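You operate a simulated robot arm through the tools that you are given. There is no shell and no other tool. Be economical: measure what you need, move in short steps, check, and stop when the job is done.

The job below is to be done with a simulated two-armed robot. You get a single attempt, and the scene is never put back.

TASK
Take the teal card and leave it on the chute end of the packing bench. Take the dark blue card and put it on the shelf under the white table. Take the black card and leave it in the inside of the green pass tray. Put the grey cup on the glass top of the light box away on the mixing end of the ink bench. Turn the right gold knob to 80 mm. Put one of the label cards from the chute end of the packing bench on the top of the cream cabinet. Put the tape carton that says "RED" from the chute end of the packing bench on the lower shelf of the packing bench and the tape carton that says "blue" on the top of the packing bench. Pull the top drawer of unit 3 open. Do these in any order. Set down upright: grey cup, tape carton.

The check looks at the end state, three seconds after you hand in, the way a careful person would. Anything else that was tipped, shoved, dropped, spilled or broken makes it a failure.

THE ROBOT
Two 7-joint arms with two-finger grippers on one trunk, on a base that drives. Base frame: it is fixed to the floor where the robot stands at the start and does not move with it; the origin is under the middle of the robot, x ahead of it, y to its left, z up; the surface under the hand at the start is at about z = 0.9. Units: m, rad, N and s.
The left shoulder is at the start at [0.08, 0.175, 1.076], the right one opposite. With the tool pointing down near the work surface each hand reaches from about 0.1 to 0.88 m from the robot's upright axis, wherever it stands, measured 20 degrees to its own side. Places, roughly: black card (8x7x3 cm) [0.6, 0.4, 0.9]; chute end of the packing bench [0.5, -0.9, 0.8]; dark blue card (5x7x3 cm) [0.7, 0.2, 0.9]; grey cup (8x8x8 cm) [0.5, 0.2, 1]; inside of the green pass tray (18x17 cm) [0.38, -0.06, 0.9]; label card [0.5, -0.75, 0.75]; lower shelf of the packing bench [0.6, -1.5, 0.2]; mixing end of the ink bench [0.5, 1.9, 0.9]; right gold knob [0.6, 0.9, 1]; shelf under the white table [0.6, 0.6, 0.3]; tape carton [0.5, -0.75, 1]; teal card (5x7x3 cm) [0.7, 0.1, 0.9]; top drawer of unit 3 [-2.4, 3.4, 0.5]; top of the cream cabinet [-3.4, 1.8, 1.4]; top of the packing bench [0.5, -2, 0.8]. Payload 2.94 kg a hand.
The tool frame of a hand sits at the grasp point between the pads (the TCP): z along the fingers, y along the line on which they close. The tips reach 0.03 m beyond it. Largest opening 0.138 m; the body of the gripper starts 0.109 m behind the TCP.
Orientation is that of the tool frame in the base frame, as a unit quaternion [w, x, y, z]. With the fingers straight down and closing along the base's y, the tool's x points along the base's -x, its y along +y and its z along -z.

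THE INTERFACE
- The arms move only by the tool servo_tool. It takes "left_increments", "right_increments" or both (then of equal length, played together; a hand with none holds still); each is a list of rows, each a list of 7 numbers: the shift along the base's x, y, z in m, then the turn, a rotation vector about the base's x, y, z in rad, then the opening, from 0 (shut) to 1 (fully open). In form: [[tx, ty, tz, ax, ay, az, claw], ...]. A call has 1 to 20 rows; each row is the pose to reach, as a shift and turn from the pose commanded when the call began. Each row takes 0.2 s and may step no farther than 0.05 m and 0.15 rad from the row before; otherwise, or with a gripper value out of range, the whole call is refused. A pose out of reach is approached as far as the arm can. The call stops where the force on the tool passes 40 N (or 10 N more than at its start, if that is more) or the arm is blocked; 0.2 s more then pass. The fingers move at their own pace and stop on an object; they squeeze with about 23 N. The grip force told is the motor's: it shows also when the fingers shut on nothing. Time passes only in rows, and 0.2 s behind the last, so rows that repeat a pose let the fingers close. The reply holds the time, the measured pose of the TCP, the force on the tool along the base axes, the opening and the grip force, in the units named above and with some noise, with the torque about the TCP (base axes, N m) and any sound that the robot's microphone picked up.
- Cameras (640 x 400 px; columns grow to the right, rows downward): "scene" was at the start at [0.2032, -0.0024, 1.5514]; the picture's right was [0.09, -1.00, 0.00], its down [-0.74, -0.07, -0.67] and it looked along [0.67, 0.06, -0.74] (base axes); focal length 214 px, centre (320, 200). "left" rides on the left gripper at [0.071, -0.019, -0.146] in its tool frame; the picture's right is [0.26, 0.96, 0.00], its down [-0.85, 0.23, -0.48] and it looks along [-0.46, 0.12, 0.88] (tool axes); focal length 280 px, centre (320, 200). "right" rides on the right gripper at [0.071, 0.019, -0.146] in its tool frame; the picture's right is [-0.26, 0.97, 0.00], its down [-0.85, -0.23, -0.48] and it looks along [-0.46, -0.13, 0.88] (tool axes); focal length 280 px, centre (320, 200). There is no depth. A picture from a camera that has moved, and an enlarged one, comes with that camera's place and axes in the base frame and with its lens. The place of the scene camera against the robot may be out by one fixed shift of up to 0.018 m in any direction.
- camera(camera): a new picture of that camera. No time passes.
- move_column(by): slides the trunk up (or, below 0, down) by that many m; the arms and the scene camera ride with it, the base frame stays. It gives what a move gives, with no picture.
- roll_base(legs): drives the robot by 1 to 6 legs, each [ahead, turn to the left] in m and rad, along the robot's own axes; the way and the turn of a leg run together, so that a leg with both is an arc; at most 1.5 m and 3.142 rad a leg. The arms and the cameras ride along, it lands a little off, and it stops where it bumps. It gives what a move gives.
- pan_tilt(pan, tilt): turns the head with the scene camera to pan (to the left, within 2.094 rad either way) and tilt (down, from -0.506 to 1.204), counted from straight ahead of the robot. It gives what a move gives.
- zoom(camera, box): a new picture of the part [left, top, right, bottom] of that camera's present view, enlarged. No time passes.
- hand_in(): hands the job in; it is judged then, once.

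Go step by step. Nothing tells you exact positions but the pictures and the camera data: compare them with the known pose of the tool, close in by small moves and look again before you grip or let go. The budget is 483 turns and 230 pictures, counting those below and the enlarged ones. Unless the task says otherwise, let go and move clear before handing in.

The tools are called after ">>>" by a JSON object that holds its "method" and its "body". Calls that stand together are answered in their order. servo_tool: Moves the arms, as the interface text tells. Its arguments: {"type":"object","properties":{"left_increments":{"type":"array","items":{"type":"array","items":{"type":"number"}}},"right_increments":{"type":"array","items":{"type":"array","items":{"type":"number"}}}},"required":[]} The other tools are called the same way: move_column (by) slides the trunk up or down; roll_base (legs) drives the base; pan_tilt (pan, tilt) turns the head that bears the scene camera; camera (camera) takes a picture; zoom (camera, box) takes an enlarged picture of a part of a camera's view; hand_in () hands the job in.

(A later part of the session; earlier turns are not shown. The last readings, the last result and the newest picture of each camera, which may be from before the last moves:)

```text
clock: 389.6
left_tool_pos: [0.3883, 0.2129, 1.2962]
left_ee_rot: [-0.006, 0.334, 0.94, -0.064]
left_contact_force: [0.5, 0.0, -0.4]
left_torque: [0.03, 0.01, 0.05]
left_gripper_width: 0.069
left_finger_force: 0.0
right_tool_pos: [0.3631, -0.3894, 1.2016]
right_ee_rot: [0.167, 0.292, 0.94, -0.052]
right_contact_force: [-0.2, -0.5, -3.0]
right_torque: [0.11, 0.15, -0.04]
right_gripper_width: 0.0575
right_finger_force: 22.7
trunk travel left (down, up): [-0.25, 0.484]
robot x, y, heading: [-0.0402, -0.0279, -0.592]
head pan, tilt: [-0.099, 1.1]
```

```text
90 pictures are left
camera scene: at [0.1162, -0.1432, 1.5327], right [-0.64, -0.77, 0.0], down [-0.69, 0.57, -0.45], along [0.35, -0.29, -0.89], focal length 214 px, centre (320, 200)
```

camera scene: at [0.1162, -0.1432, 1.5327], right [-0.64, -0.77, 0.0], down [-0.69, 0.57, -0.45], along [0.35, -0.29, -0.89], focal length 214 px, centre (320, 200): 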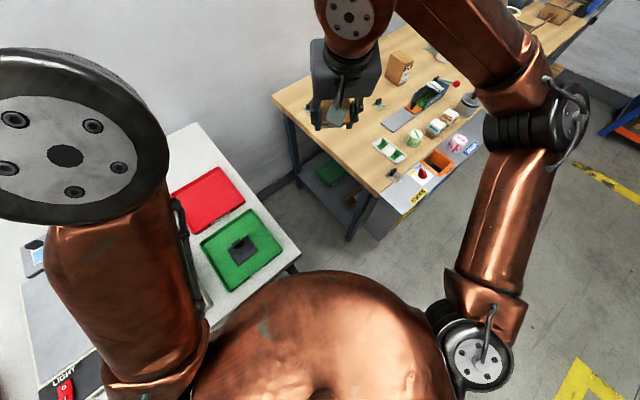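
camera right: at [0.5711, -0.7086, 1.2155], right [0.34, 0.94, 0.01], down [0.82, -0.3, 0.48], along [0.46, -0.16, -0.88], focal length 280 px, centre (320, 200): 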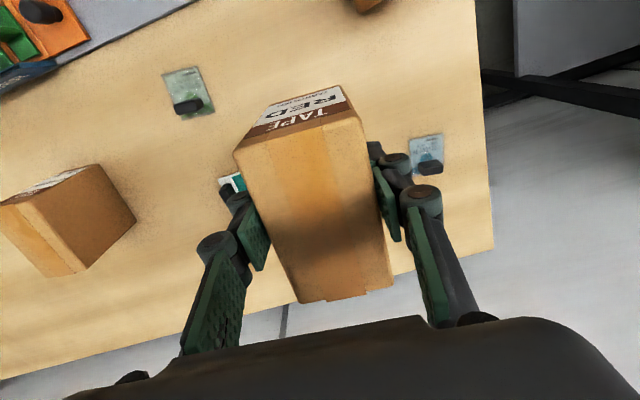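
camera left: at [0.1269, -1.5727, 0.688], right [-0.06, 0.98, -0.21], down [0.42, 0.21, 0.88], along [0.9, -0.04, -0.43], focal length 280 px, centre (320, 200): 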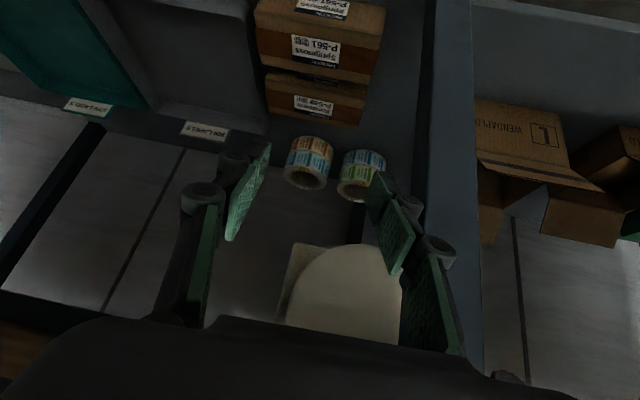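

The right elbow would come close to the chute console from here, so I'll shift the robot about 0.11 m left: back up, turn, go forward, and turn back.

>>> {"method": "roll_base", "body": {"legs": [[-0.09, 0]]}}

>>> {"method": "pan_tilt", "body": {"pan": 0.8, "tilt": 0.9}}

>>> {"method": "roll_base", "body": {"legs": [[-0.09, 0]]}}

>>> {"method": "pan_tilt", "body": {"pan": -0.4, "tilt": 0.9}}

>>> {"method": "roll_base", "body": {"legs": [[0, 0.11], [0, 0.14], [0, 0.14], [0, 0.14], [0, 0.14]]}}

>>> {"method": "pan_tilt", "body": {"pan": 0.6, "tilt": 0.9}}

>>> {"method": "roll_base", "body": {"legs": [[0.08, 0]]}}

>>> {"method": "pan_tilt", "body": {"pan": -0.6, "tilt": 0.9}}

>>> {"method": "roll_base", "body": {"legs": [[0.07, 0]]}}

>>> {"method": "pan_tilt", "body": {"pan": 0.6, "tilt": 0.9}}

>>> {"method": "roll_base", "body": {"legs": [[0, -0.11], [0, -0.14], [0, -0.14], [0, -0.14], [0, -0.14], [0, -0.12]]}}

>>> {"method": "pan_tilt", "body": {"pan": -0.1, "tilt": 1.1}}

>>> {"method": "camera", "body": {"camera": "scene"}}

```text
clock: 390.7
left_tool_pos: [0.3378, 0.2479, 1.2956]
left_ee_rot: [-0.019, 0.333, 0.941, -0.06]
left_contact_force: [-0.3, -0.2, -0.3]
left_torque: [-0.04, -0.03, 0.03]
left_gripper_width: 0.0689
left_finger_force: 0.1
right_tool_pos: [0.3127, -0.3543, 1.1944]
right_ee_rot: [0.155, 0.292, 0.943, -0.048]
right_contact_force: [-1.0, -0.4, -3.3]
right_torque: [0.03, -0.04, -0.01]
right_gripper_width: 0.0575
right_finger_force: 22.9
trunk travel left (down, up): [-0.25, 0.484]
robot x, y, heading: [-0.1068, 0.0223, -0.593]
head pan, tilt: [-0.099, 1.1]
```

```text
clock: 391.9
left_tool_pos: [0.313, 0.2638, 1.2982]
left_ee_rot: [-0.007, 0.333, 0.941, -0.064]
left_contact_force: [-0.5, 0.3, 0.5]
left_torque: [-0.01, -0.02, 0.01]
left_gripper_width: 0.0688
left_finger_force: 0.0
right_tool_pos: [0.2901, -0.3391, 1.2043]
right_ee_rot: [0.168, 0.291, 0.94, -0.053]
right_contact_force: [0.1, 0.8, -2.7]
right_torque: [0.05, 0.07, -0.02]
right_gripper_width: 0.0572
right_finger_force: 23.2
trunk travel left (down, up): [-0.25, 0.484]
robot x, y, heading: [-0.1101, 0.0163, -0.591]
head pan, tilt: [0.799, 0.901]
```

```text
clock: 393.0
left_tool_pos: [0.2593, 0.2998, 1.296]
left_ee_rot: [-0.018, 0.335, 0.94, -0.061]
left_contact_force: [-1.5, 1.3, -0.7]
left_torque: [-0.07, -0.1, 0.01]
left_gripper_width: 0.0687
left_finger_force: 0.0
right_tool_pos: [0.2337, -0.3031, 1.1965]
right_ee_rot: [0.158, 0.293, 0.942, -0.049]
right_contact_force: [-1.9, 0.8, -3.6]
right_torque: [-0.02, -0.03, -0.02]
right_gripper_width: 0.0575
right_finger_force: 23.0
trunk travel left (down, up): [-0.25, 0.484]
robot x, y, heading: [-0.182, 0.065, -0.6]
head pan, tilt: [0.799, 0.901]
```

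```text
clock: 394.4
left_tool_pos: [0.2217, 0.3255, 1.2951]
left_ee_rot: [0.0, 0.336, 0.939, -0.068]
left_contact_force: [0.0, 0.6, 0.6]
left_torque: [-0.05, -0.04, 0.0]
left_gripper_width: 0.069
left_finger_force: 0.1
right_tool_pos: [0.1965, -0.2814, 1.2083]
right_ee_rot: [0.175, 0.293, 0.938, -0.057]
right_contact_force: [-0.4, 0.5, -3.9]
right_torque: [0.08, 0.1, -0.01]
right_gripper_width: 0.0574
right_finger_force: 23.2
trunk travel left (down, up): [-0.25, 0.484]
robot x, y, heading: [-0.1835, 0.066, -0.596]
head pan, tilt: [-0.4, 0.901]
```

```text
clock: 397.8
left_tool_pos: [-0.031, 0.5197, 1.2974]
left_ee_rot: [0.023, 0.011, 0.998, -0.062]
left_contact_force: [-0.4, 1.0, 0.2]
left_torque: [-0.05, 0.05, -0.05]
left_gripper_width: 0.0689
left_finger_force: 0.1
right_tool_pos: [0.3233, 0.0305, 1.2109]
right_ee_rot: [0.186, -0.028, 0.982, 0.004]
right_contact_force: [-0.6, 0.3, -3.6]
right_torque: [-0.02, 0.17, 0.01]
right_gripper_width: 0.0577
right_finger_force: 23.7
trunk travel left (down, up): [-0.25, 0.484]
robot x, y, heading: [-0.1857, 0.066, 0.071]
head pan, tilt: [-0.4, 0.901]
```

```text
clock: 399.1
left_tool_pos: [-0.0328, 0.5197, 1.2985]
left_ee_rot: [0.023, 0.011, 0.998, -0.061]
left_contact_force: [-0.5, 0.7, -0.5]
left_torque: [0.0, 0.01, 0.0]
left_gripper_width: 0.0689
left_finger_force: 0.1
right_tool_pos: [0.321, 0.0279, 1.2123]
right_ee_rot: [0.185, -0.029, 0.982, 0.006]
right_contact_force: [0.1, 0.2, -2.1]
right_torque: [-0.03, 0.13, 0.0]
right_gripper_width: 0.0575
right_finger_force: 23.2
trunk travel left (down, up): [-0.25, 0.484]
robot x, y, heading: [-0.1804, 0.069, 0.07]
head pan, tilt: [0.6, 0.901]
```

```text
clock: 400.1
left_tool_pos: [0.0348, 0.5233, 1.3003]
left_ee_rot: [0.03, 0.012, 0.998, -0.061]
left_contact_force: [-0.6, -0.2, -1.1]
left_torque: [0.02, -0.11, 0.03]
left_gripper_width: 0.0688
left_finger_force: 0.0
right_tool_pos: [0.3907, 0.0332, 1.2165]
right_ee_rot: [0.193, -0.03, 0.981, 0.004]
right_contact_force: [-0.5, 0.7, -4.9]
right_torque: [-0.02, 0.03, 0.02]
right_gripper_width: 0.0577
right_finger_force: 22.8
trunk travel left (down, up): [-0.25, 0.484]
robot x, y, heading: [-0.1022, 0.0742, 0.067]
head pan, tilt: [0.6, 0.901]
```

```text
clock: 401.5
left_tool_pos: [0.0396, 0.5244, 1.2979]
left_ee_rot: [0.03, 0.011, 0.998, -0.062]
left_contact_force: [0.1, 0.5, 0.5]
left_torque: [0.0, 0.01, 0.01]
left_gripper_width: 0.0688
left_finger_force: 0.1
right_tool_pos: [0.3945, 0.0319, 1.2158]
right_ee_rot: [0.19, -0.029, 0.981, 0.005]
right_contact_force: [0.0, -0.5, -3.6]
right_torque: [-0.03, 0.13, -0.02]
right_gripper_width: 0.0575
right_finger_force: 22.9
trunk travel left (down, up): [-0.25, 0.484]
robot x, y, heading: [-0.1009, 0.0717, 0.069]
head pan, tilt: [-0.6, 0.901]
```

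```text
clock: 402.6
left_tool_pos: [0.0939, 0.527, 1.2998]
left_ee_rot: [0.035, 0.011, 0.997, -0.061]
left_contact_force: [1.2, 0.7, -0.1]
left_torque: [-0.02, 0.17, 0.02]
left_gripper_width: 0.0691
left_finger_force: 0.1
right_tool_pos: [0.4506, 0.0363, 1.2204]
right_ee_rot: [0.198, -0.03, 0.98, 0.005]
right_contact_force: [1.7, 0.7, -3.9]
right_torque: [-0.04, 0.28, -0.02]
right_gripper_width: 0.0575
right_finger_force: 22.9
trunk travel left (down, up): [-0.25, 0.484]
robot x, y, heading: [-0.0309, 0.0746, 0.065]
head pan, tilt: [-0.6, 0.901]
```

```text
clock: 403.9
left_tool_pos: [0.0927, 0.5276, 1.2984]
left_ee_rot: [0.037, 0.011, 0.997, -0.061]
left_contact_force: [0.3, 0.1, 0.0]
left_torque: [0.0, 0.05, -0.01]
left_gripper_width: 0.0693
left_finger_force: 0.0
right_tool_pos: [0.4484, 0.0356, 1.2212]
right_ee_rot: [0.198, -0.031, 0.98, 0.005]
right_contact_force: [1.1, 0.4, -3.2]
right_torque: [-0.02, 0.19, -0.05]
right_gripper_width: 0.0575
right_finger_force: 22.9
trunk travel left (down, up): [-0.25, 0.484]
robot x, y, heading: [-0.0314, 0.0794, 0.07]
head pan, tilt: [0.6, 0.901]
```

```text
clock: 407.9
left_tool_pos: [0.3724, 0.3098, 1.2998]
left_ee_rot: [0.012, 0.392, 0.917, -0.07]
left_contact_force: [-0.4, -0.7, 0.2]
left_torque: [0.07, -0.01, -0.05]
left_gripper_width: 0.0691
left_finger_force: 0.0
right_tool_pos: [0.2781, -0.2913, 1.2223]
right_ee_rot: [0.187, 0.346, 0.917, -0.07]
right_contact_force: [-0.6, 0.0, -4.3]
right_torque: [0.11, 0.07, 0.02]
right_gripper_width: 0.0577
right_finger_force: 23.2
trunk travel left (down, up): [-0.25, 0.484]
robot x, y, heading: [-0.0291, 0.0798, -0.715]
head pan, tilt: [0.6, 0.901]
```

```text
clock: 409.0
left_tool_pos: [0.3743, 0.3113, 1.2988]
left_ee_rot: [0.012, 0.391, 0.918, -0.071]
left_contact_force: [0.0, 0.4, 0.2]
left_torque: [0.0, -0.02, -0.01]
left_gripper_width: 0.0691
left_finger_force: 0.0
right_tool_pos: [0.279, -0.2894, 1.2214]
right_ee_rot: [0.185, 0.347, 0.917, -0.071]
right_contact_force: [0.6, 0.2, -2.8]
right_torque: [0.11, 0.08, -0.02]
right_gripper_width: 0.0574
right_finger_force: 22.7
trunk travel left (down, up): [-0.25, 0.484]
robot x, y, heading: [-0.0281, 0.0747, -0.715]
head pan, tilt: [-0.099, 1.1]
```

```text
89 pictures are left
camera scene: at [0.1112, -0.0506, 1.5328], right [-0.73, -0.69, 0.0], down [-0.61, 0.65, -0.45], along [0.31, -0.33, -0.89], focal length 214 px, centre (320, 200)
```

scene: 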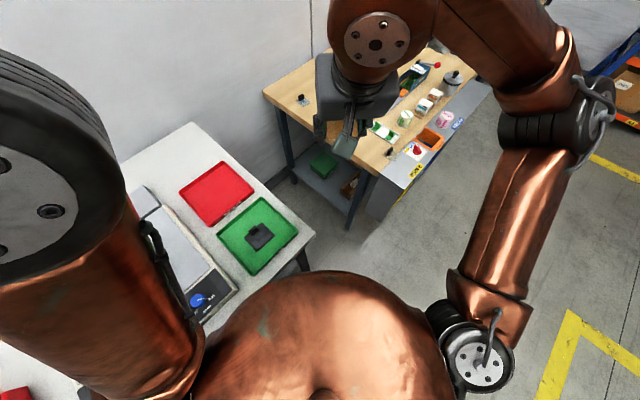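

>>> {"method": "servo_tool", "body": {"right_increments": [[0.0, -0.02, 0, 0, 0, 0, 0], [0.005, -0.05, 0, 0, 0, 0, 0], [0.01, -0.08, 0, 0, 0, 0, 0], [0.02, -0.11, 0, 0, 0, 0, 0], [0.02, -0.11, -0.03, 0, 0, 0, 0], [0.02, -0.11, -0.07, 0, 0, 0, 0], [0.02, -0.11, -0.11, 0, 0, 0, 0], [0.02, -0.11, -0.15, 0, 0, 0, 0], [0.02, -0.11, -0.19, 0, 0, 0, 0], [0.02, -0.11, -0.23, 0, 0, 0, 0], [0.02, -0.11, -0.27, 0, 0, 0, 0], [0.02, -0.11, -0.31, 0, 0, 0, 0], [0.02, -0.11, -0.35, 0, 0, 0, 0], [0.02, -0.11, -0.39, 0, 0, 0, 0], [0.02, -0.11, -0.43, 0, 0, 0, 0]]}}

>>> {"method": "camera", "body": {"camera": "scene"}}

>>> {"method": "camera", "body": {"camera": "right"}}

```text
clock: 412.2
left_tool_pos: [0.3734, 0.3097, 1.2998]
left_ee_rot: [0.011, 0.391, 0.917, -0.071]
left_contact_force: [-0.3, -0.8, 0.4]
left_torque: [0.02, 0.03, 0.0]
left_gripper_width: 0.0691
left_finger_force: 0.2
right_tool_pos: [0.3003, -0.3964, 0.7937]
right_ee_rot: [0.185, 0.346, 0.917, -0.07]
right_contact_force: [-0.3, 0.2, -3.2]
right_torque: [0.12, 0.12, 0.0]
right_gripper_width: 0.0574
right_finger_force: 23.3
trunk travel left (down, up): [-0.25, 0.484]
robot x, y, heading: [-0.0263, 0.0783, -0.709]
head pan, tilt: [-0.099, 1.1]
```

```text
88 pictures are left
camera scene: at [0.1114, -0.0516, 1.5327], right [-0.73, -0.69, 0.0], down [-0.61, 0.65, -0.45], along [0.31, -0.33, -0.89], focal length 214 px, centre (320, 200)
```

scene: 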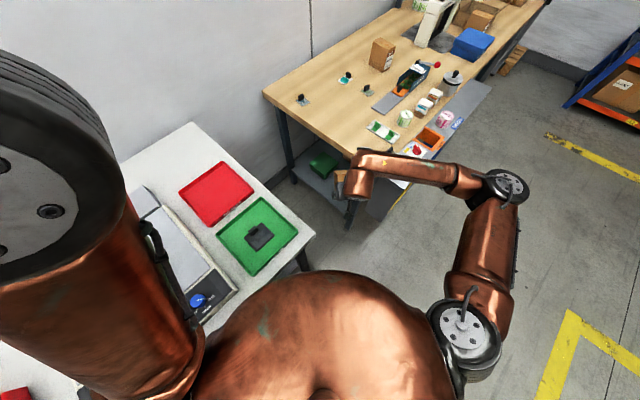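

```text
87 pictures are left
camera right: at [0.2216, -0.3019, 0.8989], right [0.82, 0.56, 0.1], down [0.3, -0.57, 0.77], along [0.49, -0.6, -0.63], focal length 280 px, centre (320, 200)
```

right: 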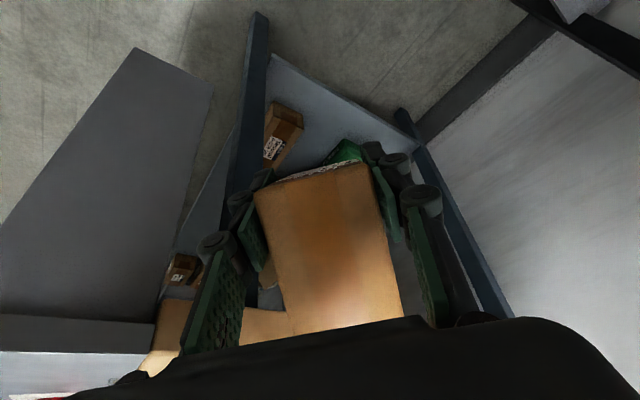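

>>> {"method": "servo_tool", "body": {"right_increments": [[0.0, 0, -0.03, 0, 0, 0, 0], [0.0, 0, -0.06, 0, 0, 0, 0], [0.0, 0, -0.1, 0, 0, 0, 0], [0.0, 0, -0.14, 0, 0, 0, 0], [0.0, 0, -0.18, 0, 0, 0, 0], [0.0, 0, -0.22, 0, 0, 0, 0], [0.0, 0, -0.26, 0, 0, 0, 0], [0.0, 0, -0.3, 0, 0, 0, 0], [0.0, 0, -0.34, 0, 0, 0, 0]]}}

>>> {"method": "camera", "body": {"camera": "scene"}}

>>> {"method": "camera", "body": {"camera": "right"}}

```text
clock: 414.2
left_tool_pos: [0.3748, 0.3103, 1.2997]
left_ee_rot: [0.011, 0.392, 0.917, -0.071]
left_contact_force: [-0.1, -0.1, -0.4]
left_torque: [0.01, -0.01, 0.01]
left_gripper_width: 0.0687
left_finger_force: 0.1
right_tool_pos: [0.2993, -0.4038, 0.4505]
right_ee_rot: [0.185, 0.347, 0.917, -0.07]
right_contact_force: [0.1, -0.8, -2.8]
right_torque: [0.1, 0.13, 0.0]
right_gripper_width: 0.0576
right_finger_force: 22.9
trunk travel left (down, up): [-0.25, 0.484]
robot x, y, heading: [-0.0309, 0.076, -0.717]
head pan, tilt: [-0.099, 1.1]
```

```text
86 pictures are left
camera scene: at [0.1113, -0.0513, 1.5327], right [-0.73, -0.69, 0.0], down [-0.61, 0.65, -0.45], along [0.31, -0.33, -0.89], focal length 214 px, centre (320, 200)
```

scene: 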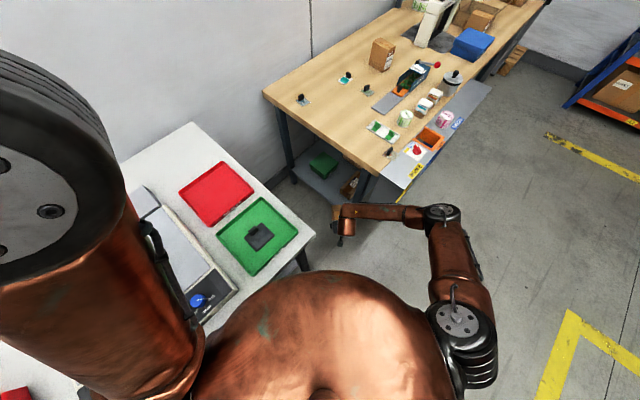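

```text
85 pictures are left
camera right: at [0.2206, -0.3087, 0.5557], right [0.82, 0.56, 0.1], down [0.3, -0.57, 0.77], along [0.49, -0.6, -0.63], focal length 280 px, centre (320, 200)
```

right: 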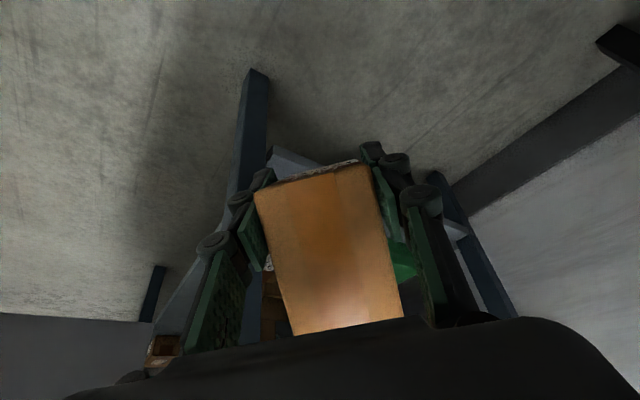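

>>> {"method": "servo_tool", "body": {"right_increments": [[0.03, -0.004, 0.0, 0, 0, 0, 0], [0.06, -0.008, 0.0, 0, 0, 0, 0], [0.09, -0.012, 0.0, 0, 0, 0, 0], [0.12, -0.016, 0.0, 0, 0, 0, 0], [0.135, -0.04, -0.0, 0, 0, 0, 0], [0.15, -0.065, -0.0, 0, 0, 0, 0], [0.17, -0.09, -0.0, 0, 0, 0, 0], [0.19, -0.115, -0.01, 0, 0, 0, 0]]}}

>>> {"method": "camera", "body": {"camera": "scene"}}

>>> {"method": "camera", "body": {"camera": "right"}}

```text
clock: 416.0
left_tool_pos: [0.3753, 0.31, 1.3]
left_ee_rot: [0.011, 0.392, 0.917, -0.072]
left_contact_force: [-0.2, 0.9, 0.4]
left_torque: [-0.01, 0.01, 0.0]
left_gripper_width: 0.0691
left_finger_force: 0.0
right_tool_pos: [0.487, -0.5131, 0.4407]
right_ee_rot: [0.185, 0.347, 0.917, -0.071]
right_contact_force: [-0.3, -1.2, -3.0]
right_torque: [0.15, 0.12, 0.02]
right_gripper_width: 0.0574
right_finger_force: 23.1
trunk travel left (down, up): [-0.25, 0.484]
robot x, y, heading: [-0.0333, 0.0756, -0.716]
head pan, tilt: [-0.099, 1.1]
```

```text
84 pictures are left
camera scene: at [0.1125, -0.0499, 1.5327], right [-0.73, -0.69, 0.0], down [-0.61, 0.65, -0.45], along [0.31, -0.33, -0.89], focal length 214 px, centre (320, 200)
```

scene: 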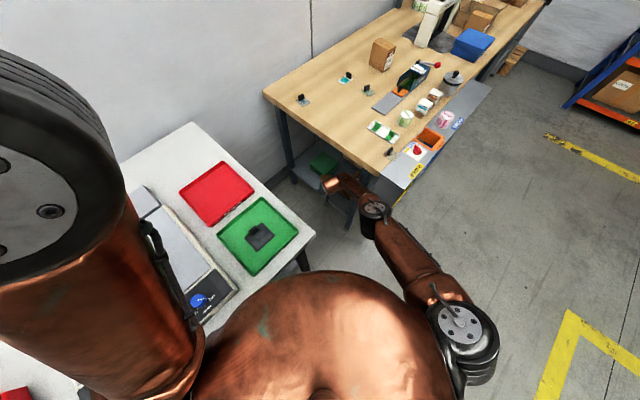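

```text
83 pictures are left
camera right: at [0.4077, -0.4185, 0.5466], right [0.82, 0.56, 0.1], down [0.3, -0.57, 0.77], along [0.49, -0.6, -0.63], focal length 280 px, centre (320, 200)
```

right: 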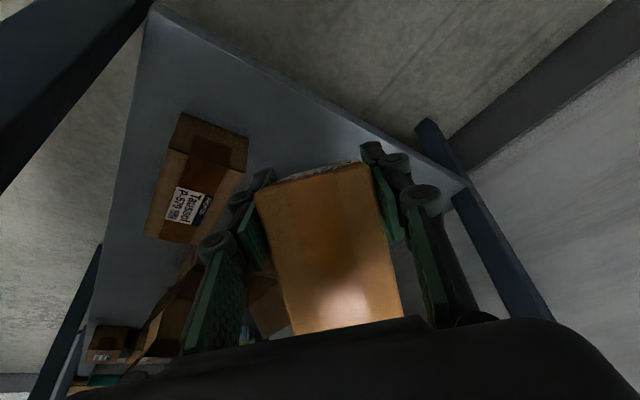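

Inside the end bay with good clearance. Continue to (0.585, -0.65), then lower to contact.

>>> {"method": "servo_tool", "body": {"right_increments": [[0.02, -0.028, 0.0, 0, 0, 0, 0], [0.04, -0.056, 0.0, 0, 0, 0, 0], [0.06, -0.084, -0.01, 0, 0, 0, 0], [0.08, -0.112, -0.02, 0, 0, 0, 0], [0.098, -0.137, -0.03, 0, 0, 0, 0], [0.098, -0.137, -0.05, 0, 0, 0, 0]]}}

>>> {"method": "camera", "body": {"camera": "right"}}

>>> {"method": "zoom", "body": {"camera": "scene", "box": [250, 100, 450, 280]}}

```text
clock: 417.4
left_tool_pos: [0.3735, 0.3108, 1.2998]
left_ee_rot: [0.012, 0.391, 0.917, -0.071]
left_contact_force: [0.4, -0.2, 0.2]
left_torque: [-0.01, -0.01, -0.01]
left_gripper_width: 0.069
left_finger_force: 0.1
right_tool_pos: [0.4952, -0.5565, 0.4741]
right_ee_rot: [0.187, 0.347, 0.916, -0.071]
right_contact_force: [-0.2, 0.2, -3.6]
right_torque: [0.1, 0.13, -0.03]
right_gripper_width: 0.0573
right_finger_force: 23.0
right hand out of reach, approached as far as the arm can: row 1, 2, 3, 4, 5, 6
trunk travel left (down, up): [-0.25, 0.484]
robot x, y, heading: [-0.0279, 0.0758, -0.718]
head pan, tilt: [-0.099, 1.1]
```

```text
82 pictures are left
camera right: at [0.4158, -0.4608, 0.5801], right [0.82, 0.56, 0.1], down [0.29, -0.57, 0.77], along [0.49, -0.6, -0.63], focal length 280 px, centre (320, 200)
```

right: 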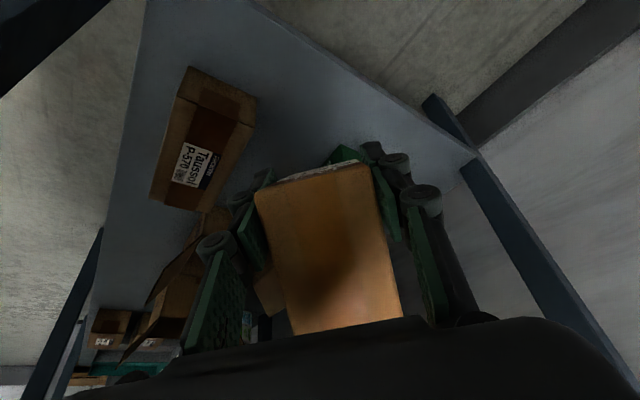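

```text
2.22 times, centred on (350, 190) of scene
camera zoom: at [0.1113, -0.051, 1.5328], right [-0.73, -0.69, 0.0], down [-0.61, 0.65, -0.45], along [0.31, -0.33, -0.89], focal length 477 px, centre (253, 222)
```

zoom: 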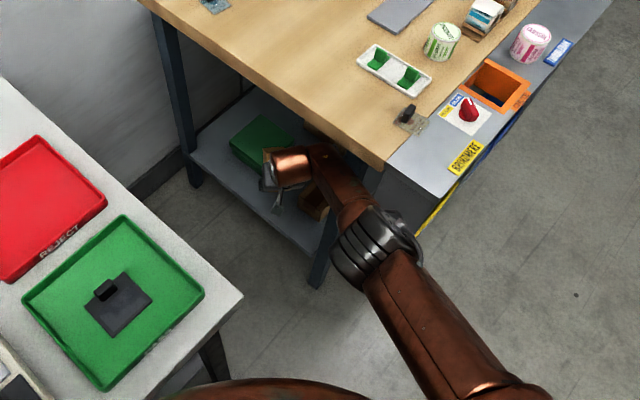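

Just short of reach. Lower the trunk a little (it leans forward) and try again toward (0.53, -0.63).

>>> {"method": "move_column", "body": {"by": -0.05}}

>>> {"method": "servo_tool", "body": {"right_increments": [[0.01, -0.02, 0.0, 0.02, -0.03, 0, 0], [0.02, -0.04, 0.0, 0.04, -0.06, 0, 0], [0.03, -0.06, 0.0, 0.06, -0.08, 0, 0], [0.035, -0.075, -0.01, 0.07, -0.09, 0, 0]]}}

>>> {"method": "zoom", "body": {"camera": "scene", "box": [250, 100, 450, 280]}}

```text
clock: 418.3
left_tool_pos: [0.3731, 0.3114, 1.2504]
left_ee_rot: [0.013, 0.393, 0.917, -0.07]
left_contact_force: [0.0, 0.1, 0.6]
left_torque: [-0.06, -0.08, 0.02]
left_gripper_width: 0.069
left_finger_force: 0.1
right_tool_pos: [0.5016, -0.5486, 0.4267]
right_ee_rot: [0.186, 0.347, 0.916, -0.072]
right_contact_force: [-0.2, 0.7, -2.8]
right_torque: [0.09, 0.09, 0.02]
right_gripper_width: 0.0576
right_finger_force: 23.0
trunk travel left (down, up): [-0.2, 0.534]
robot x, y, heading: [-0.0296, 0.0756, -0.718]
head pan, tilt: [-0.099, 1.1]
```

```text
clock: 419.5
left_tool_pos: [0.3564, 0.3044, 1.25]
left_ee_rot: [0.017, 0.387, 0.92, -0.063]
left_contact_force: [-1.8, -0.8, -0.2]
left_torque: [0.17, -0.16, 0.04]
left_gripper_width: 0.069
left_finger_force: 0.1
right_tool_pos: [0.5441, -0.5392, 0.4498]
right_ee_rot: [0.229, 0.343, 0.911, 0.006]
right_contact_force: [0.6, 0.1, -3.3]
right_torque: [0.1, 0.16, 0.0]
right_gripper_width: 0.0572
right_finger_force: 22.9
right hand out of reach, approached as far as the arm can: row 2, 3, 4
trunk travel left (down, up): [-0.2, 0.534]
robot x, y, heading: [-0.026, 0.0764, -0.682]
head pan, tilt: [-0.099, 1.1]
stopped in row 4 (right hand): the arm was blocked; the commanded pose is now the measured one
```

```text
2.22 times, centred on (350, 190) of scene
camera zoom: at [0.2077, -0.0038, 1.484], right [-0.7, -0.71, 0.06], down [-0.65, 0.61, -0.46], along [0.29, -0.36, -0.89], focal length 477 px, centre (253, 222)
```

zoom: 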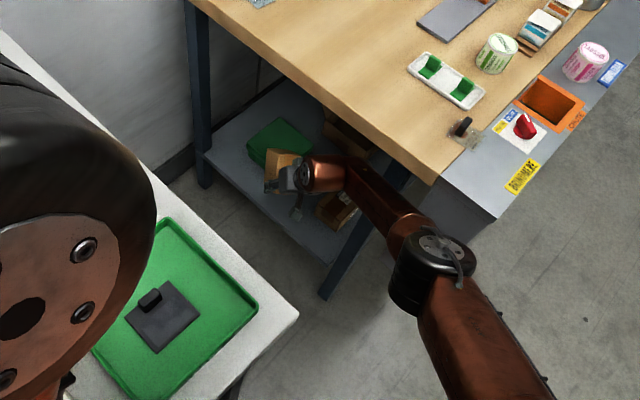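

The forearm is pressing the bench leg. Back out, then yaw the hand so the wrist stays on the near side of the leg.

>>> {"method": "servo_tool", "body": {"right_increments": [[-0.02, 0.025, 0.0, 0, 0, 0, 0], [-0.04, 0.05, 0.0, 0, 0, 0, 0], [-0.06, 0.08, 0.0, 0, 0, 0, 0], [-0.08, 0.1, 0.0, 0, 0, 0, 0]]}}

>>> {"method": "pan_tilt", "body": {"pan": 0.6, "tilt": 0.9}}

>>> {"method": "pan_tilt", "body": {"pan": -0.1, "tilt": 1.1}}

>>> {"method": "zoom", "body": {"camera": "scene", "box": [250, 100, 450, 280]}}

```text
clock: 419.8
left_tool_pos: [0.3113, 0.2808, 1.2584]
left_ee_rot: [0.024, 0.371, 0.928, -0.027]
left_contact_force: [-2.8, 1.6, -0.3]
left_torque: [-0.23, -0.32, 0.01]
left_gripper_width: 0.0689
left_finger_force: 0.0
right_tool_pos: [0.5524, -0.5136, 0.4523]
right_ee_rot: [0.249, 0.328, 0.91, 0.048]
right_contact_force: [0.8, -0.7, -3.6]
right_torque: [0.04, 0.16, 0.01]
right_gripper_width: 0.0578
right_finger_force: 23.3
trunk travel left (down, up): [-0.2, 0.534]
robot x, y, heading: [-0.0204, 0.0705, -0.637]
head pan, tilt: [-0.099, 1.1]
stopped in row 1 (left hand): the arm was blocked; the commanded pose is now the measured one
```

```text
clock: 420.9
left_tool_pos: [0.3411, 0.2829, 1.2455]
left_ee_rot: [0.019, 0.365, 0.931, -0.017]
left_contact_force: [0.7, -1.0, 0.4]
left_torque: [0.23, 0.06, 0.02]
left_gripper_width: 0.0689
left_finger_force: 0.1
right_tool_pos: [0.5639, -0.5111, 0.4346]
right_ee_rot: [0.238, 0.348, 0.905, 0.057]
right_contact_force: [2.1, -0.4, -3.9]
right_torque: [0.17, 0.25, 0.02]
right_gripper_width: 0.0575
right_finger_force: 23.2
trunk travel left (down, up): [-0.2, 0.534]
robot x, y, heading: [0.0011, 0.058, -0.531]
head pan, tilt: [0.6, 0.901]
```

```text
clock: 422.0
left_tool_pos: [0.3459, 0.2777, 1.242]
left_ee_rot: [0.018, 0.371, 0.928, -0.011]
left_contact_force: [0.7, -0.6, -0.5]
left_torque: [0.13, 0.2, 0.0]
left_gripper_width: 0.0692
left_finger_force: 0.1
right_tool_pos: [0.5658, -0.5076, 0.4361]
right_ee_rot: [0.241, 0.349, 0.904, 0.063]
right_contact_force: [0.2, -0.5, -3.4]
right_torque: [0.16, 0.17, 0.04]
right_gripper_width: 0.0575
right_finger_force: 23.2
trunk travel left (down, up): [-0.2, 0.534]
robot x, y, heading: [0.0074, 0.0592, -0.516]
head pan, tilt: [-0.099, 1.1]
```

```text
2.22 times, centred on (350, 190) of scene
camera zoom: at [0.2442, 0.0355, 1.4855], right [-0.57, -0.82, 0.07], down [-0.74, 0.48, -0.47], along [0.35, -0.32, -0.88], focal length 477 px, centre (253, 222)
```

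zoom: 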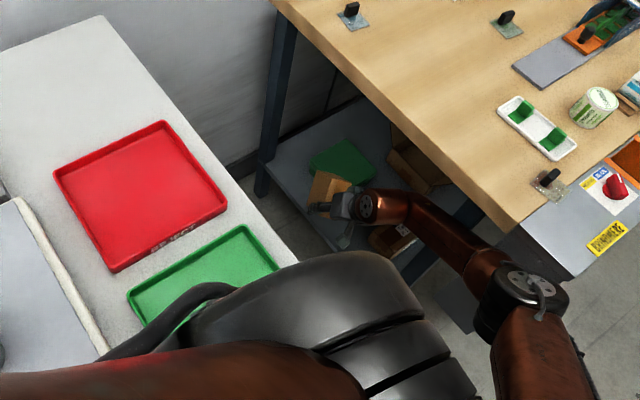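

>>> {"method": "servo_tool", "body": {"right_increments": [[-0.005, 0.01, 0.0, 0, 0, 0, 0], [-0.015, 0.025, 0.0, 0, 0, 0, 0], [-0.03, 0.04, 0.0, 0, 0, 0, 0], [-0.045, 0.055, 0.0, 0, 0, 0, 0], [-0.06, 0.07, 0.0, 0, 0, 0, 0], [-0.08, 0.085, 0.0, 0, 0, 0, 0], [-0.1, 0.1, 0.0, 0, 0, 0, 0]]}}

>>> {"method": "zoom", "body": {"camera": "scene", "box": [250, 100, 450, 280]}}

```text
clock: 422.3
left_tool_pos: [0.3262, 0.2484, 1.2397]
left_ee_rot: [0.003, 0.361, 0.931, 0.059]
left_contact_force: [-5.6, 1.2, 3.1]
left_torque: [-0.2, -0.78, -0.1]
left_gripper_width: 0.069
left_finger_force: 0.0
right_tool_pos: [0.5614, -0.4833, 0.4237]
right_ee_rot: [0.246, 0.391, 0.878, 0.127]
right_contact_force: [1.3, -7.6, -7.3]
right_torque: [0.68, 0.12, 0.23]
right_gripper_width: 0.0581
right_finger_force: 23.5
trunk travel left (down, up): [-0.2, 0.534]
robot x, y, heading: [0.02, 0.0578, -0.444]
head pan, tilt: [-0.099, 1.1]
stopped in row 1 (left hand): the arm was blocked; the commanded pose is now the measured one
```

```text
2.22 times, centred on (350, 190) of scene
camera zoom: at [0.2308, 0.0444, 1.4912], right [-0.51, -0.86, 0.06], down [-0.77, 0.43, -0.48], along [0.38, -0.29, -0.88], focal length 477 px, centre (253, 222)
```

zoom: 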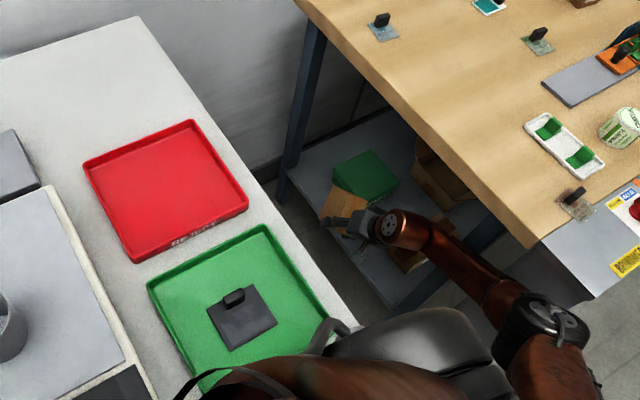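

>>> {"method": "move_column", "body": {"by": 0.05}}

>>> {"method": "camera", "body": {"camera": "scene"}}

```text
clock: 422.6
left_tool_pos: [0.3367, 0.2633, 1.2424]
left_ee_rot: [-0.012, 0.334, 0.941, 0.06]
left_contact_force: [0.2, 0.3, 0.4]
left_torque: [-0.07, -0.06, -0.05]
left_gripper_width: 0.069
left_finger_force: 0.0
right_tool_pos: [0.5655, -0.4828, 0.4021]
right_ee_rot: [0.23, 0.469, 0.834, 0.18]
right_contact_force: [0.4, 0.1, -3.2]
right_torque: [0.15, 0.11, 0.0]
right_gripper_width: 0.0577
right_finger_force: 23.0
trunk travel left (down, up): [-0.203, 0.531]
robot x, y, heading: [0.0253, 0.0546, -0.393]
head pan, tilt: [-0.099, 1.1]
stopped: the arm was blocked; the commanded pose is now the measured one
```

```text
77 pictures are left
camera scene: at [0.2457, 0.0569, 1.4927], right [-0.47, -0.88, 0.06], down [-0.78, 0.38, -0.49], along [0.41, -0.28, -0.87], focal length 214 px, centre (320, 200)
```

scene: 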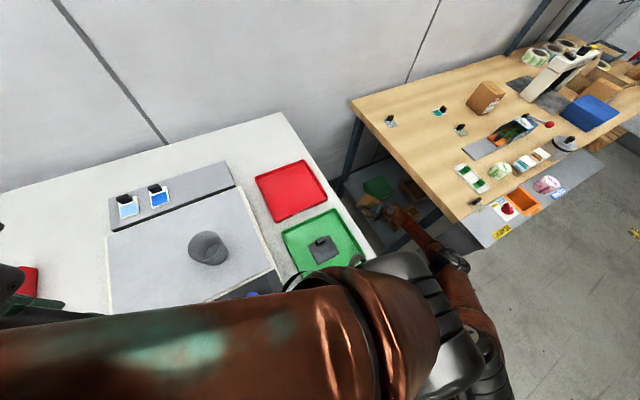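

>>> {"method": "pan_tilt", "body": {"pan": 0.7, "tilt": 1.1}}

>>> {"method": "pan_tilt", "body": {"pan": -0.3, "tilt": 1.1}}

>>> {"method": "camera", "body": {"camera": "scene"}}

```text
clock: 423.8
left_tool_pos: [0.3389, 0.261, 1.2402]
left_ee_rot: [-0.008, 0.34, 0.939, 0.059]
left_contact_force: [-0.1, 0.8, -0.3]
left_torque: [0.0, -0.05, -0.01]
left_gripper_width: 0.069
left_finger_force: 0.0
right_tool_pos: [0.5662, -0.4803, 0.4032]
right_ee_rot: [0.233, 0.464, 0.835, 0.183]
right_contact_force: [0.2, 0.7, -2.7]
right_torque: [0.13, 0.1, 0.0]
right_gripper_width: 0.0573
right_finger_force: 23.1
trunk travel left (down, up): [-0.203, 0.531]
robot x, y, heading: [0.0176, 0.0598, -0.39]
head pan, tilt: [0.7, 1.1]
```

```text
clock: 425.0
left_tool_pos: [0.3434, 0.2605, 1.2417]
left_ee_rot: [-0.022, 0.342, 0.937, 0.066]
left_contact_force: [-0.4, 0.8, -0.2]
left_torque: [-0.02, 0.01, 0.0]
left_gripper_width: 0.0692
left_finger_force: 0.1
right_tool_pos: [0.5657, -0.4781, 0.403]
right_ee_rot: [0.233, 0.465, 0.834, 0.185]
right_contact_force: [-0.3, -0.2, -3.3]
right_torque: [0.13, 0.07, -0.01]
right_gripper_width: 0.0574
right_finger_force: 22.7
trunk travel left (down, up): [-0.203, 0.531]
robot x, y, heading: [0.017, 0.0607, -0.388]
head pan, tilt: [-0.3, 1.1]
```

```text
76 pictures are left
camera scene: at [0.2379, 0.0549, 1.482], right [-0.53, -0.85, 0.06], down [-0.8, 0.48, -0.36], along [0.28, -0.24, -0.93], focal length 214 px, centre (320, 200)
```

scene: 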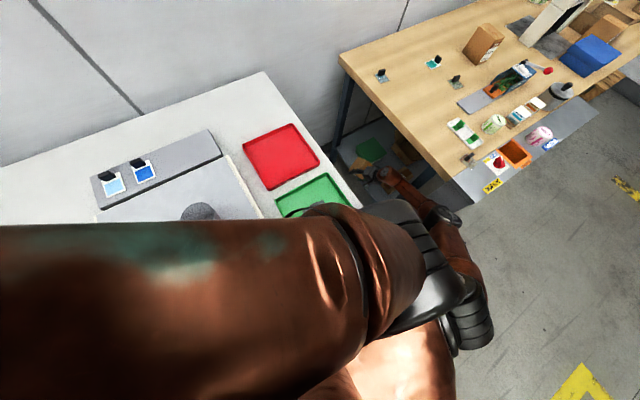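

Backing the base straight off will free the elbow from the console. Do that in small legs.

>>> {"method": "roll_base", "body": {"legs": [[-0.05, 0]]}}

>>> {"method": "pan_tilt", "body": {"pan": 0.5, "tilt": 1.1}}

>>> {"method": "roll_base", "body": {"legs": [[-0.05, 0]]}}

>>> {"method": "pan_tilt", "body": {"pan": -0.3, "tilt": 1.1}}

>>> {"method": "camera", "body": {"camera": "scene"}}

```text
clock: 425.8
left_tool_pos: [0.3481, 0.2463, 1.2484]
left_ee_rot: [-0.058, 0.303, 0.947, 0.093]
left_contact_force: [2.2, -0.8, -2.3]
left_torque: [0.1, 0.25, 0.08]
left_gripper_width: 0.069
left_finger_force: 0.1
right_tool_pos: [0.5569, -0.4691, 0.3603]
right_ee_rot: [0.175, 0.619, 0.703, 0.303]
right_contact_force: [8.2, -10.8, 8.3]
right_torque: [0.7, 0.84, 0.57]
right_gripper_width: 0.0571
right_finger_force: 23.0
trunk travel left (down, up): [-0.203, 0.531]
robot x, y, heading: [0.0124, 0.064, -0.36]
head pan, tilt: [-0.3, 1.1]
stopped in leg 1: the robot was blocked; the commanded pose is now the measured one
```

```text
clock: 426.9
left_tool_pos: [0.3307, 0.2151, 1.2524]
left_ee_rot: [-0.04, 0.319, 0.941, 0.103]
left_contact_force: [-0.7, -0.2, 0.6]
left_torque: [0.02, 0.04, 0.04]
left_gripper_width: 0.0689
left_finger_force: 0.0
right_tool_pos: [0.5388, -0.4562, 0.3361]
right_ee_rot: [0.174, 0.564, 0.759, 0.275]
right_contact_force: [4.5, -9.3, 5.2]
right_torque: [0.5, 0.6, 0.39]
right_gripper_width: 0.0576
right_finger_force: 23.3
trunk travel left (down, up): [-0.203, 0.531]
robot x, y, heading: [0.0126, 0.0663, -0.361]
head pan, tilt: [0.499, 1.1]
```

```text
clock: 427.8
left_tool_pos: [0.3067, 0.2119, 1.2552]
left_ee_rot: [-0.044, 0.318, 0.94, 0.114]
left_contact_force: [-0.4, -0.4, 0.2]
left_torque: [-0.04, 0.04, 0.02]
left_gripper_width: 0.0689
left_finger_force: 0.1
right_tool_pos: [0.5162, -0.4472, 0.325]
right_ee_rot: [0.173, 0.53, 0.79, 0.253]
right_contact_force: [-0.3, 0.6, -2.4]
right_torque: [0.15, 0.07, -0.03]
right_gripper_width: 0.0575
right_finger_force: 23.3
trunk travel left (down, up): [-0.203, 0.531]
robot x, y, heading: [-0.0134, 0.0715, -0.361]
head pan, tilt: [0.499, 1.1]
stopped in leg 1: the force on the tool passed its limit at 78 N (the readings are from after the stop); the commanded pose is now the measured one
```

```text
clock: 428.9
left_tool_pos: [0.3072, 0.2119, 1.2547]
left_ee_rot: [-0.045, 0.318, 0.94, 0.114]
left_contact_force: [-0.3, -0.6, -0.2]
left_torque: [0.02, -0.02, -0.03]
left_gripper_width: 0.0694
left_finger_force: 0.0
right_tool_pos: [0.5171, -0.447, 0.3258]
right_ee_rot: [0.175, 0.531, 0.789, 0.255]
right_contact_force: [-0.4, 0.7, -3.4]
right_torque: [0.14, 0.1, -0.01]
right_gripper_width: 0.0575
right_finger_force: 22.3
trunk travel left (down, up): [-0.203, 0.531]
robot x, y, heading: [-0.0112, 0.0763, -0.358]
head pan, tilt: [-0.3, 1.1]
```

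```text
75 pictures are left
camera scene: at [0.1926, -0.0267, 1.4828], right [-0.61, -0.79, 0.0], down [-0.71, 0.54, -0.45], along [0.36, -0.28, -0.89], focal length 214 px, centre (320, 200)
```

scene: 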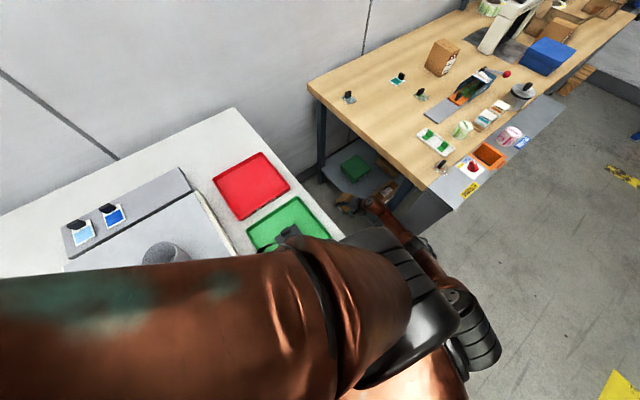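

>>> {"method": "camera", "body": {"camera": "right"}}

>>> {"method": "zoom", "body": {"camera": "scene", "box": [300, 110, 460, 270]}}

```text
74 pictures are left
camera right: at [0.4256, -0.408, 0.4548], right [0.82, 0.06, 0.57], down [-0.11, -0.96, 0.25], along [0.56, -0.27, -0.78], focal length 280 px, centre (320, 200)
```

right: 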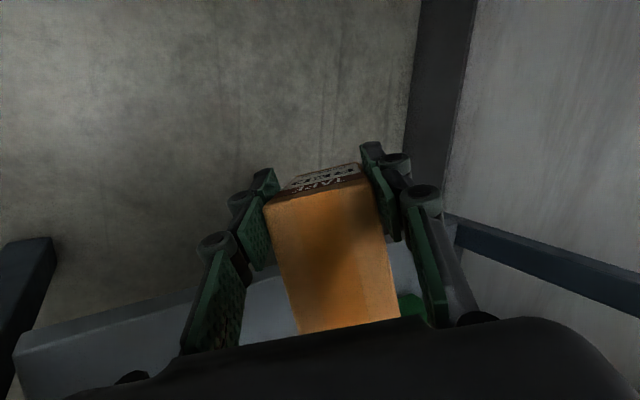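

```text
2.50 times, centred on (380, 190) of scene
camera zoom: at [0.1926, -0.0267, 1.4828], right [-0.61, -0.79, 0.0], down [-0.71, 0.54, -0.45], along [0.36, -0.28, -0.89], focal length 536 px, centre (170, 225)
```

zoom: 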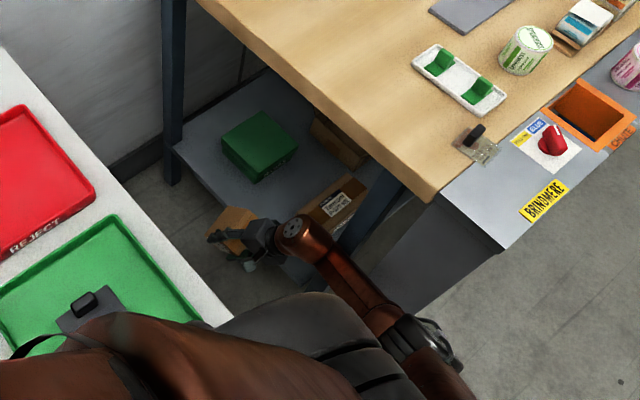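

Free and level; the shelf items are untouched. Now re-orient the carton upright with the hand yawed toward the shelf (closing along x), at a slightly higher z.

>>> {"method": "servo_tool", "body": {"right_increments": [[0.0, 0.01, 0.02, -0.08, 0.077, -0.018, 0], [0.0, 0.015, 0.04, -0.16, 0.154, -0.036, 0], [0.0, 0.02, 0.06, -0.24, 0.23, -0.053, 0], [0.0, 0.02, 0.08, -0.32, 0.307, -0.071, 0], [0.0, 0.02, 0.1, -0.41, 0.39, -0.09, 0], [0.0, 0.02, 0.12, -0.494, 0.475, -0.11, 0]]}}

>>> {"method": "camera", "body": {"camera": "right"}}

>>> {"method": "zoom", "body": {"camera": "scene", "box": [300, 110, 460, 270]}}

```text
clock: 430.5
left_tool_pos: [0.3038, 0.2254, 1.2567]
left_ee_rot: [-0.047, 0.319, 0.94, 0.108]
left_contact_force: [1.0, -0.5, -1.5]
left_torque: [0.16, 0.16, 0.05]
left_gripper_width: 0.0689
left_finger_force: 0.0
right_tool_pos: [0.4395, -0.4147, 0.3956]
right_ee_rot: [0.071, 0.568, 0.813, -0.106]
right_contact_force: [0.1, -2.7, -2.0]
right_torque: [0.46, -0.02, -0.01]
right_gripper_width: 0.0575
right_finger_force: 22.7
trunk travel left (down, up): [-0.203, 0.531]
robot x, y, heading: [-0.019, 0.0779, -0.41]
head pan, tilt: [-0.3, 1.1]
stopped in row 6 (right hand): the arm was blocked; the commanded pose is now the measured one
```

```text
72 pictures are left
camera right: at [0.434, -0.3074, 0.5164], right [1.0, 0.08, -0.02], down [0.08, -0.73, 0.68], along [0.04, -0.68, -0.73], focal length 280 px, centre (320, 200)
```

right: 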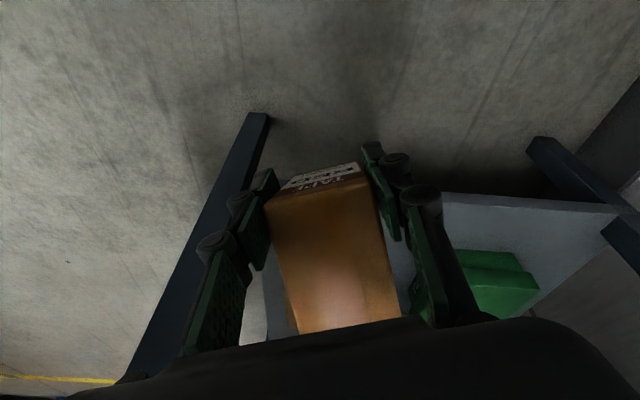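

```text
2.50 times, centred on (380, 190) of scene
camera zoom: at [0.1658, -0.0651, 1.4859], right [-0.66, -0.76, -0.02], down [-0.67, 0.59, -0.44], along [0.35, -0.28, -0.9], focal length 536 px, centre (170, 225)
```

zoom: 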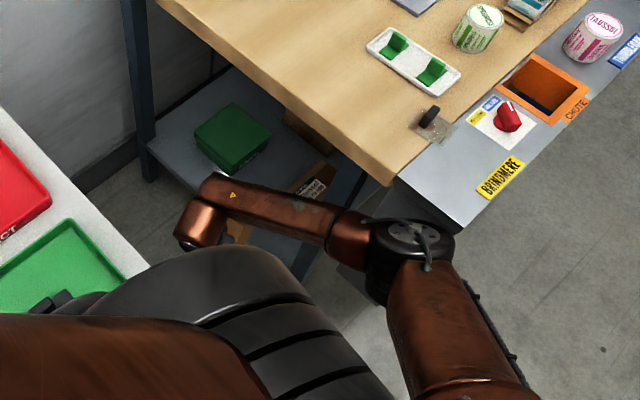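

Hand orientation is right, but the bent elbow rests near the console. Straighten the arm along the gap (toward +x), which pulls the elbow in.

>>> {"method": "servo_tool", "body": {"right_increments": [[0.02, 0.005, 0.01, 0, 0, 0, 0], [0.04, 0.01, 0.02, 0, 0, 0, 0], [0.06, 0.015, 0.03, 0, 0, 0, 0], [0.085, 0.02, 0.04, 0, 0, 0, 0], [0.11, 0.02, 0.05, 0, 0, 0, 0], [0.135, 0.02, 0.06, 0, 0, 0, 0], [0.16, 0.02, 0.06, 0, 0, 0, 0]]}}

>>> {"method": "pan_tilt", "body": {"pan": 0.4, "tilt": 1.1}}

>>> {"method": "pan_tilt", "body": {"pan": -0.3, "tilt": 1.1}}

>>> {"method": "zoom", "body": {"camera": "scene", "box": [260, 90, 480, 290]}}

```text
clock: 432.1
left_tool_pos: [0.3036, 0.2207, 1.2536]
left_ee_rot: [-0.043, 0.327, 0.938, 0.111]
left_contact_force: [-0.2, -1.0, -0.2]
left_torque: [0.07, 0.03, 0.02]
left_gripper_width: 0.0688
left_finger_force: 0.0
right_tool_pos: [0.5899, -0.4034, 0.448]
right_ee_rot: [0.069, 0.575, 0.808, -0.104]
right_contact_force: [-0.5, -0.7, -3.2]
right_torque: [0.26, 0.05, 0.01]
right_gripper_width: 0.0576
right_finger_force: 23.0
trunk travel left (down, up): [-0.203, 0.531]
robot x, y, heading: [-0.0214, 0.0789, -0.415]
head pan, tilt: [-0.3, 1.1]
```

```text
clock: 433.1
left_tool_pos: [0.3024, 0.2251, 1.2535]
left_ee_rot: [-0.044, 0.326, 0.938, 0.109]
left_contact_force: [0.5, 0.5, 0.4]
left_torque: [0.01, -0.02, 0.0]
left_gripper_width: 0.0689
left_finger_force: 0.0
right_tool_pos: [0.5896, -0.4012, 0.4492]
right_ee_rot: [0.07, 0.573, 0.81, -0.105]
right_contact_force: [0.3, -0.8, -3.6]
right_torque: [0.14, 0.06, -0.01]
right_gripper_width: 0.0576
right_finger_force: 22.5
trunk travel left (down, up): [-0.203, 0.531]
robot x, y, heading: [-0.0218, 0.0779, -0.417]
head pan, tilt: [0.4, 1.1]
```

```text
clock: 434.2
left_tool_pos: [0.3032, 0.2231, 1.2533]
left_ee_rot: [-0.044, 0.326, 0.938, 0.108]
left_contact_force: [-0.9, -0.3, 0.3]
left_torque: [-0.03, 0.01, 0.0]
left_gripper_width: 0.0693
left_finger_force: 0.0
right_tool_pos: [0.5901, -0.4, 0.4499]
right_ee_rot: [0.07, 0.573, 0.81, -0.106]
right_contact_force: [-0.1, -0.2, -3.5]
right_torque: [0.18, 0.05, 0.02]
right_gripper_width: 0.0576
right_finger_force: 22.4
trunk travel left (down, up): [-0.203, 0.531]
robot x, y, heading: [-0.0192, 0.0813, -0.412]
head pan, tilt: [-0.3, 1.1]
```

```text
2.00 times, centred on (370, 190) of scene
camera zoom: at [0.1761, -0.0325, 1.4828], right [-0.65, -0.76, 0.0], down [-0.67, 0.58, -0.45], along [0.34, -0.3, -0.89], focal length 429 px, centre (220, 220)
```

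zoom: 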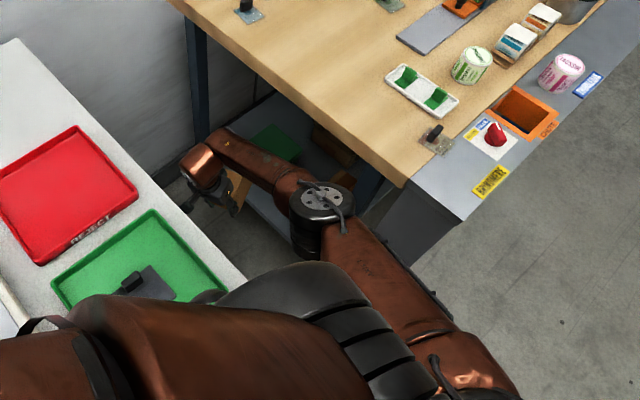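

Elbow is now free in the gap. Move the carton toward the shelf (-y).

>>> {"method": "servo_tool", "body": {"right_increments": [[0.0, -0.02, 0, 0, 0, 0, 0], [0.0, -0.04, 0, 0, 0, 0, 0], [-0.003, -0.06, -0.005, 0, 0, 0, 0], [-0.006, -0.08, -0.01, 0, 0, 0, 0], [-0.01, -0.1, -0.015, 0, 0, 0, 0], [-0.013, -0.12, -0.02, 0, 0, 0, 0], [-0.016, -0.14, -0.025, 0, 0, 0, 0], [-0.02, -0.16, -0.03, 0, 0, 0, 0]]}}

>>> {"method": "camera", "body": {"camera": "right"}}

>>> {"method": "zoom", "body": {"camera": "scene", "box": [260, 90, 480, 290]}}

```text
clock: 436.0
left_tool_pos: [0.3038, 0.2248, 1.254]
left_ee_rot: [-0.044, 0.326, 0.938, 0.108]
left_contact_force: [0.2, -0.4, -0.2]
left_torque: [-0.05, 0.01, 0.0]
left_gripper_width: 0.0689
left_finger_force: 0.1
right_tool_pos: [0.5429, -0.5492, 0.4348]
right_ee_rot: [0.068, 0.574, 0.81, -0.104]
right_contact_force: [0.6, 1.6, -3.9]
right_torque: [-0.04, 0.15, -0.04]
right_gripper_width: 0.0575
right_finger_force: 22.5
right hand out of reach, approached as far as the arm can: row 5, 6, 7, 8
trunk travel left (down, up): [-0.203, 0.531]
robot x, y, heading: [-0.0227, 0.081, -0.412]
head pan, tilt: [-0.3, 1.1]
```

```text
69 pictures are left
camera right: at [0.5379, -0.4426, 0.5585], right [1.0, 0.07, -0.03], down [0.07, -0.73, 0.68], along [0.03, -0.68, -0.73], focal length 280 px, centre (320, 200)
```

right: 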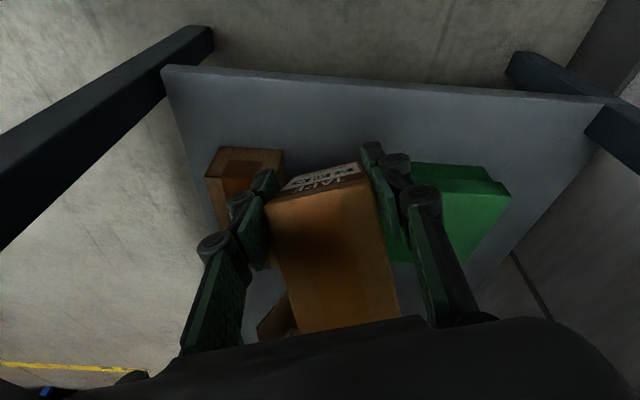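

```text
2.00 times, centred on (370, 190) of scene
camera zoom: at [0.1763, -0.032, 1.4827], right [-0.66, -0.76, 0.0], down [-0.67, 0.58, -0.45], along [0.34, -0.3, -0.89], focal length 429 px, centre (220, 220)
```

zoom: 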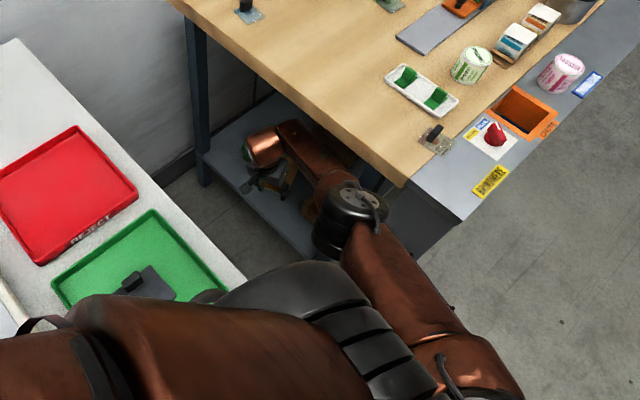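

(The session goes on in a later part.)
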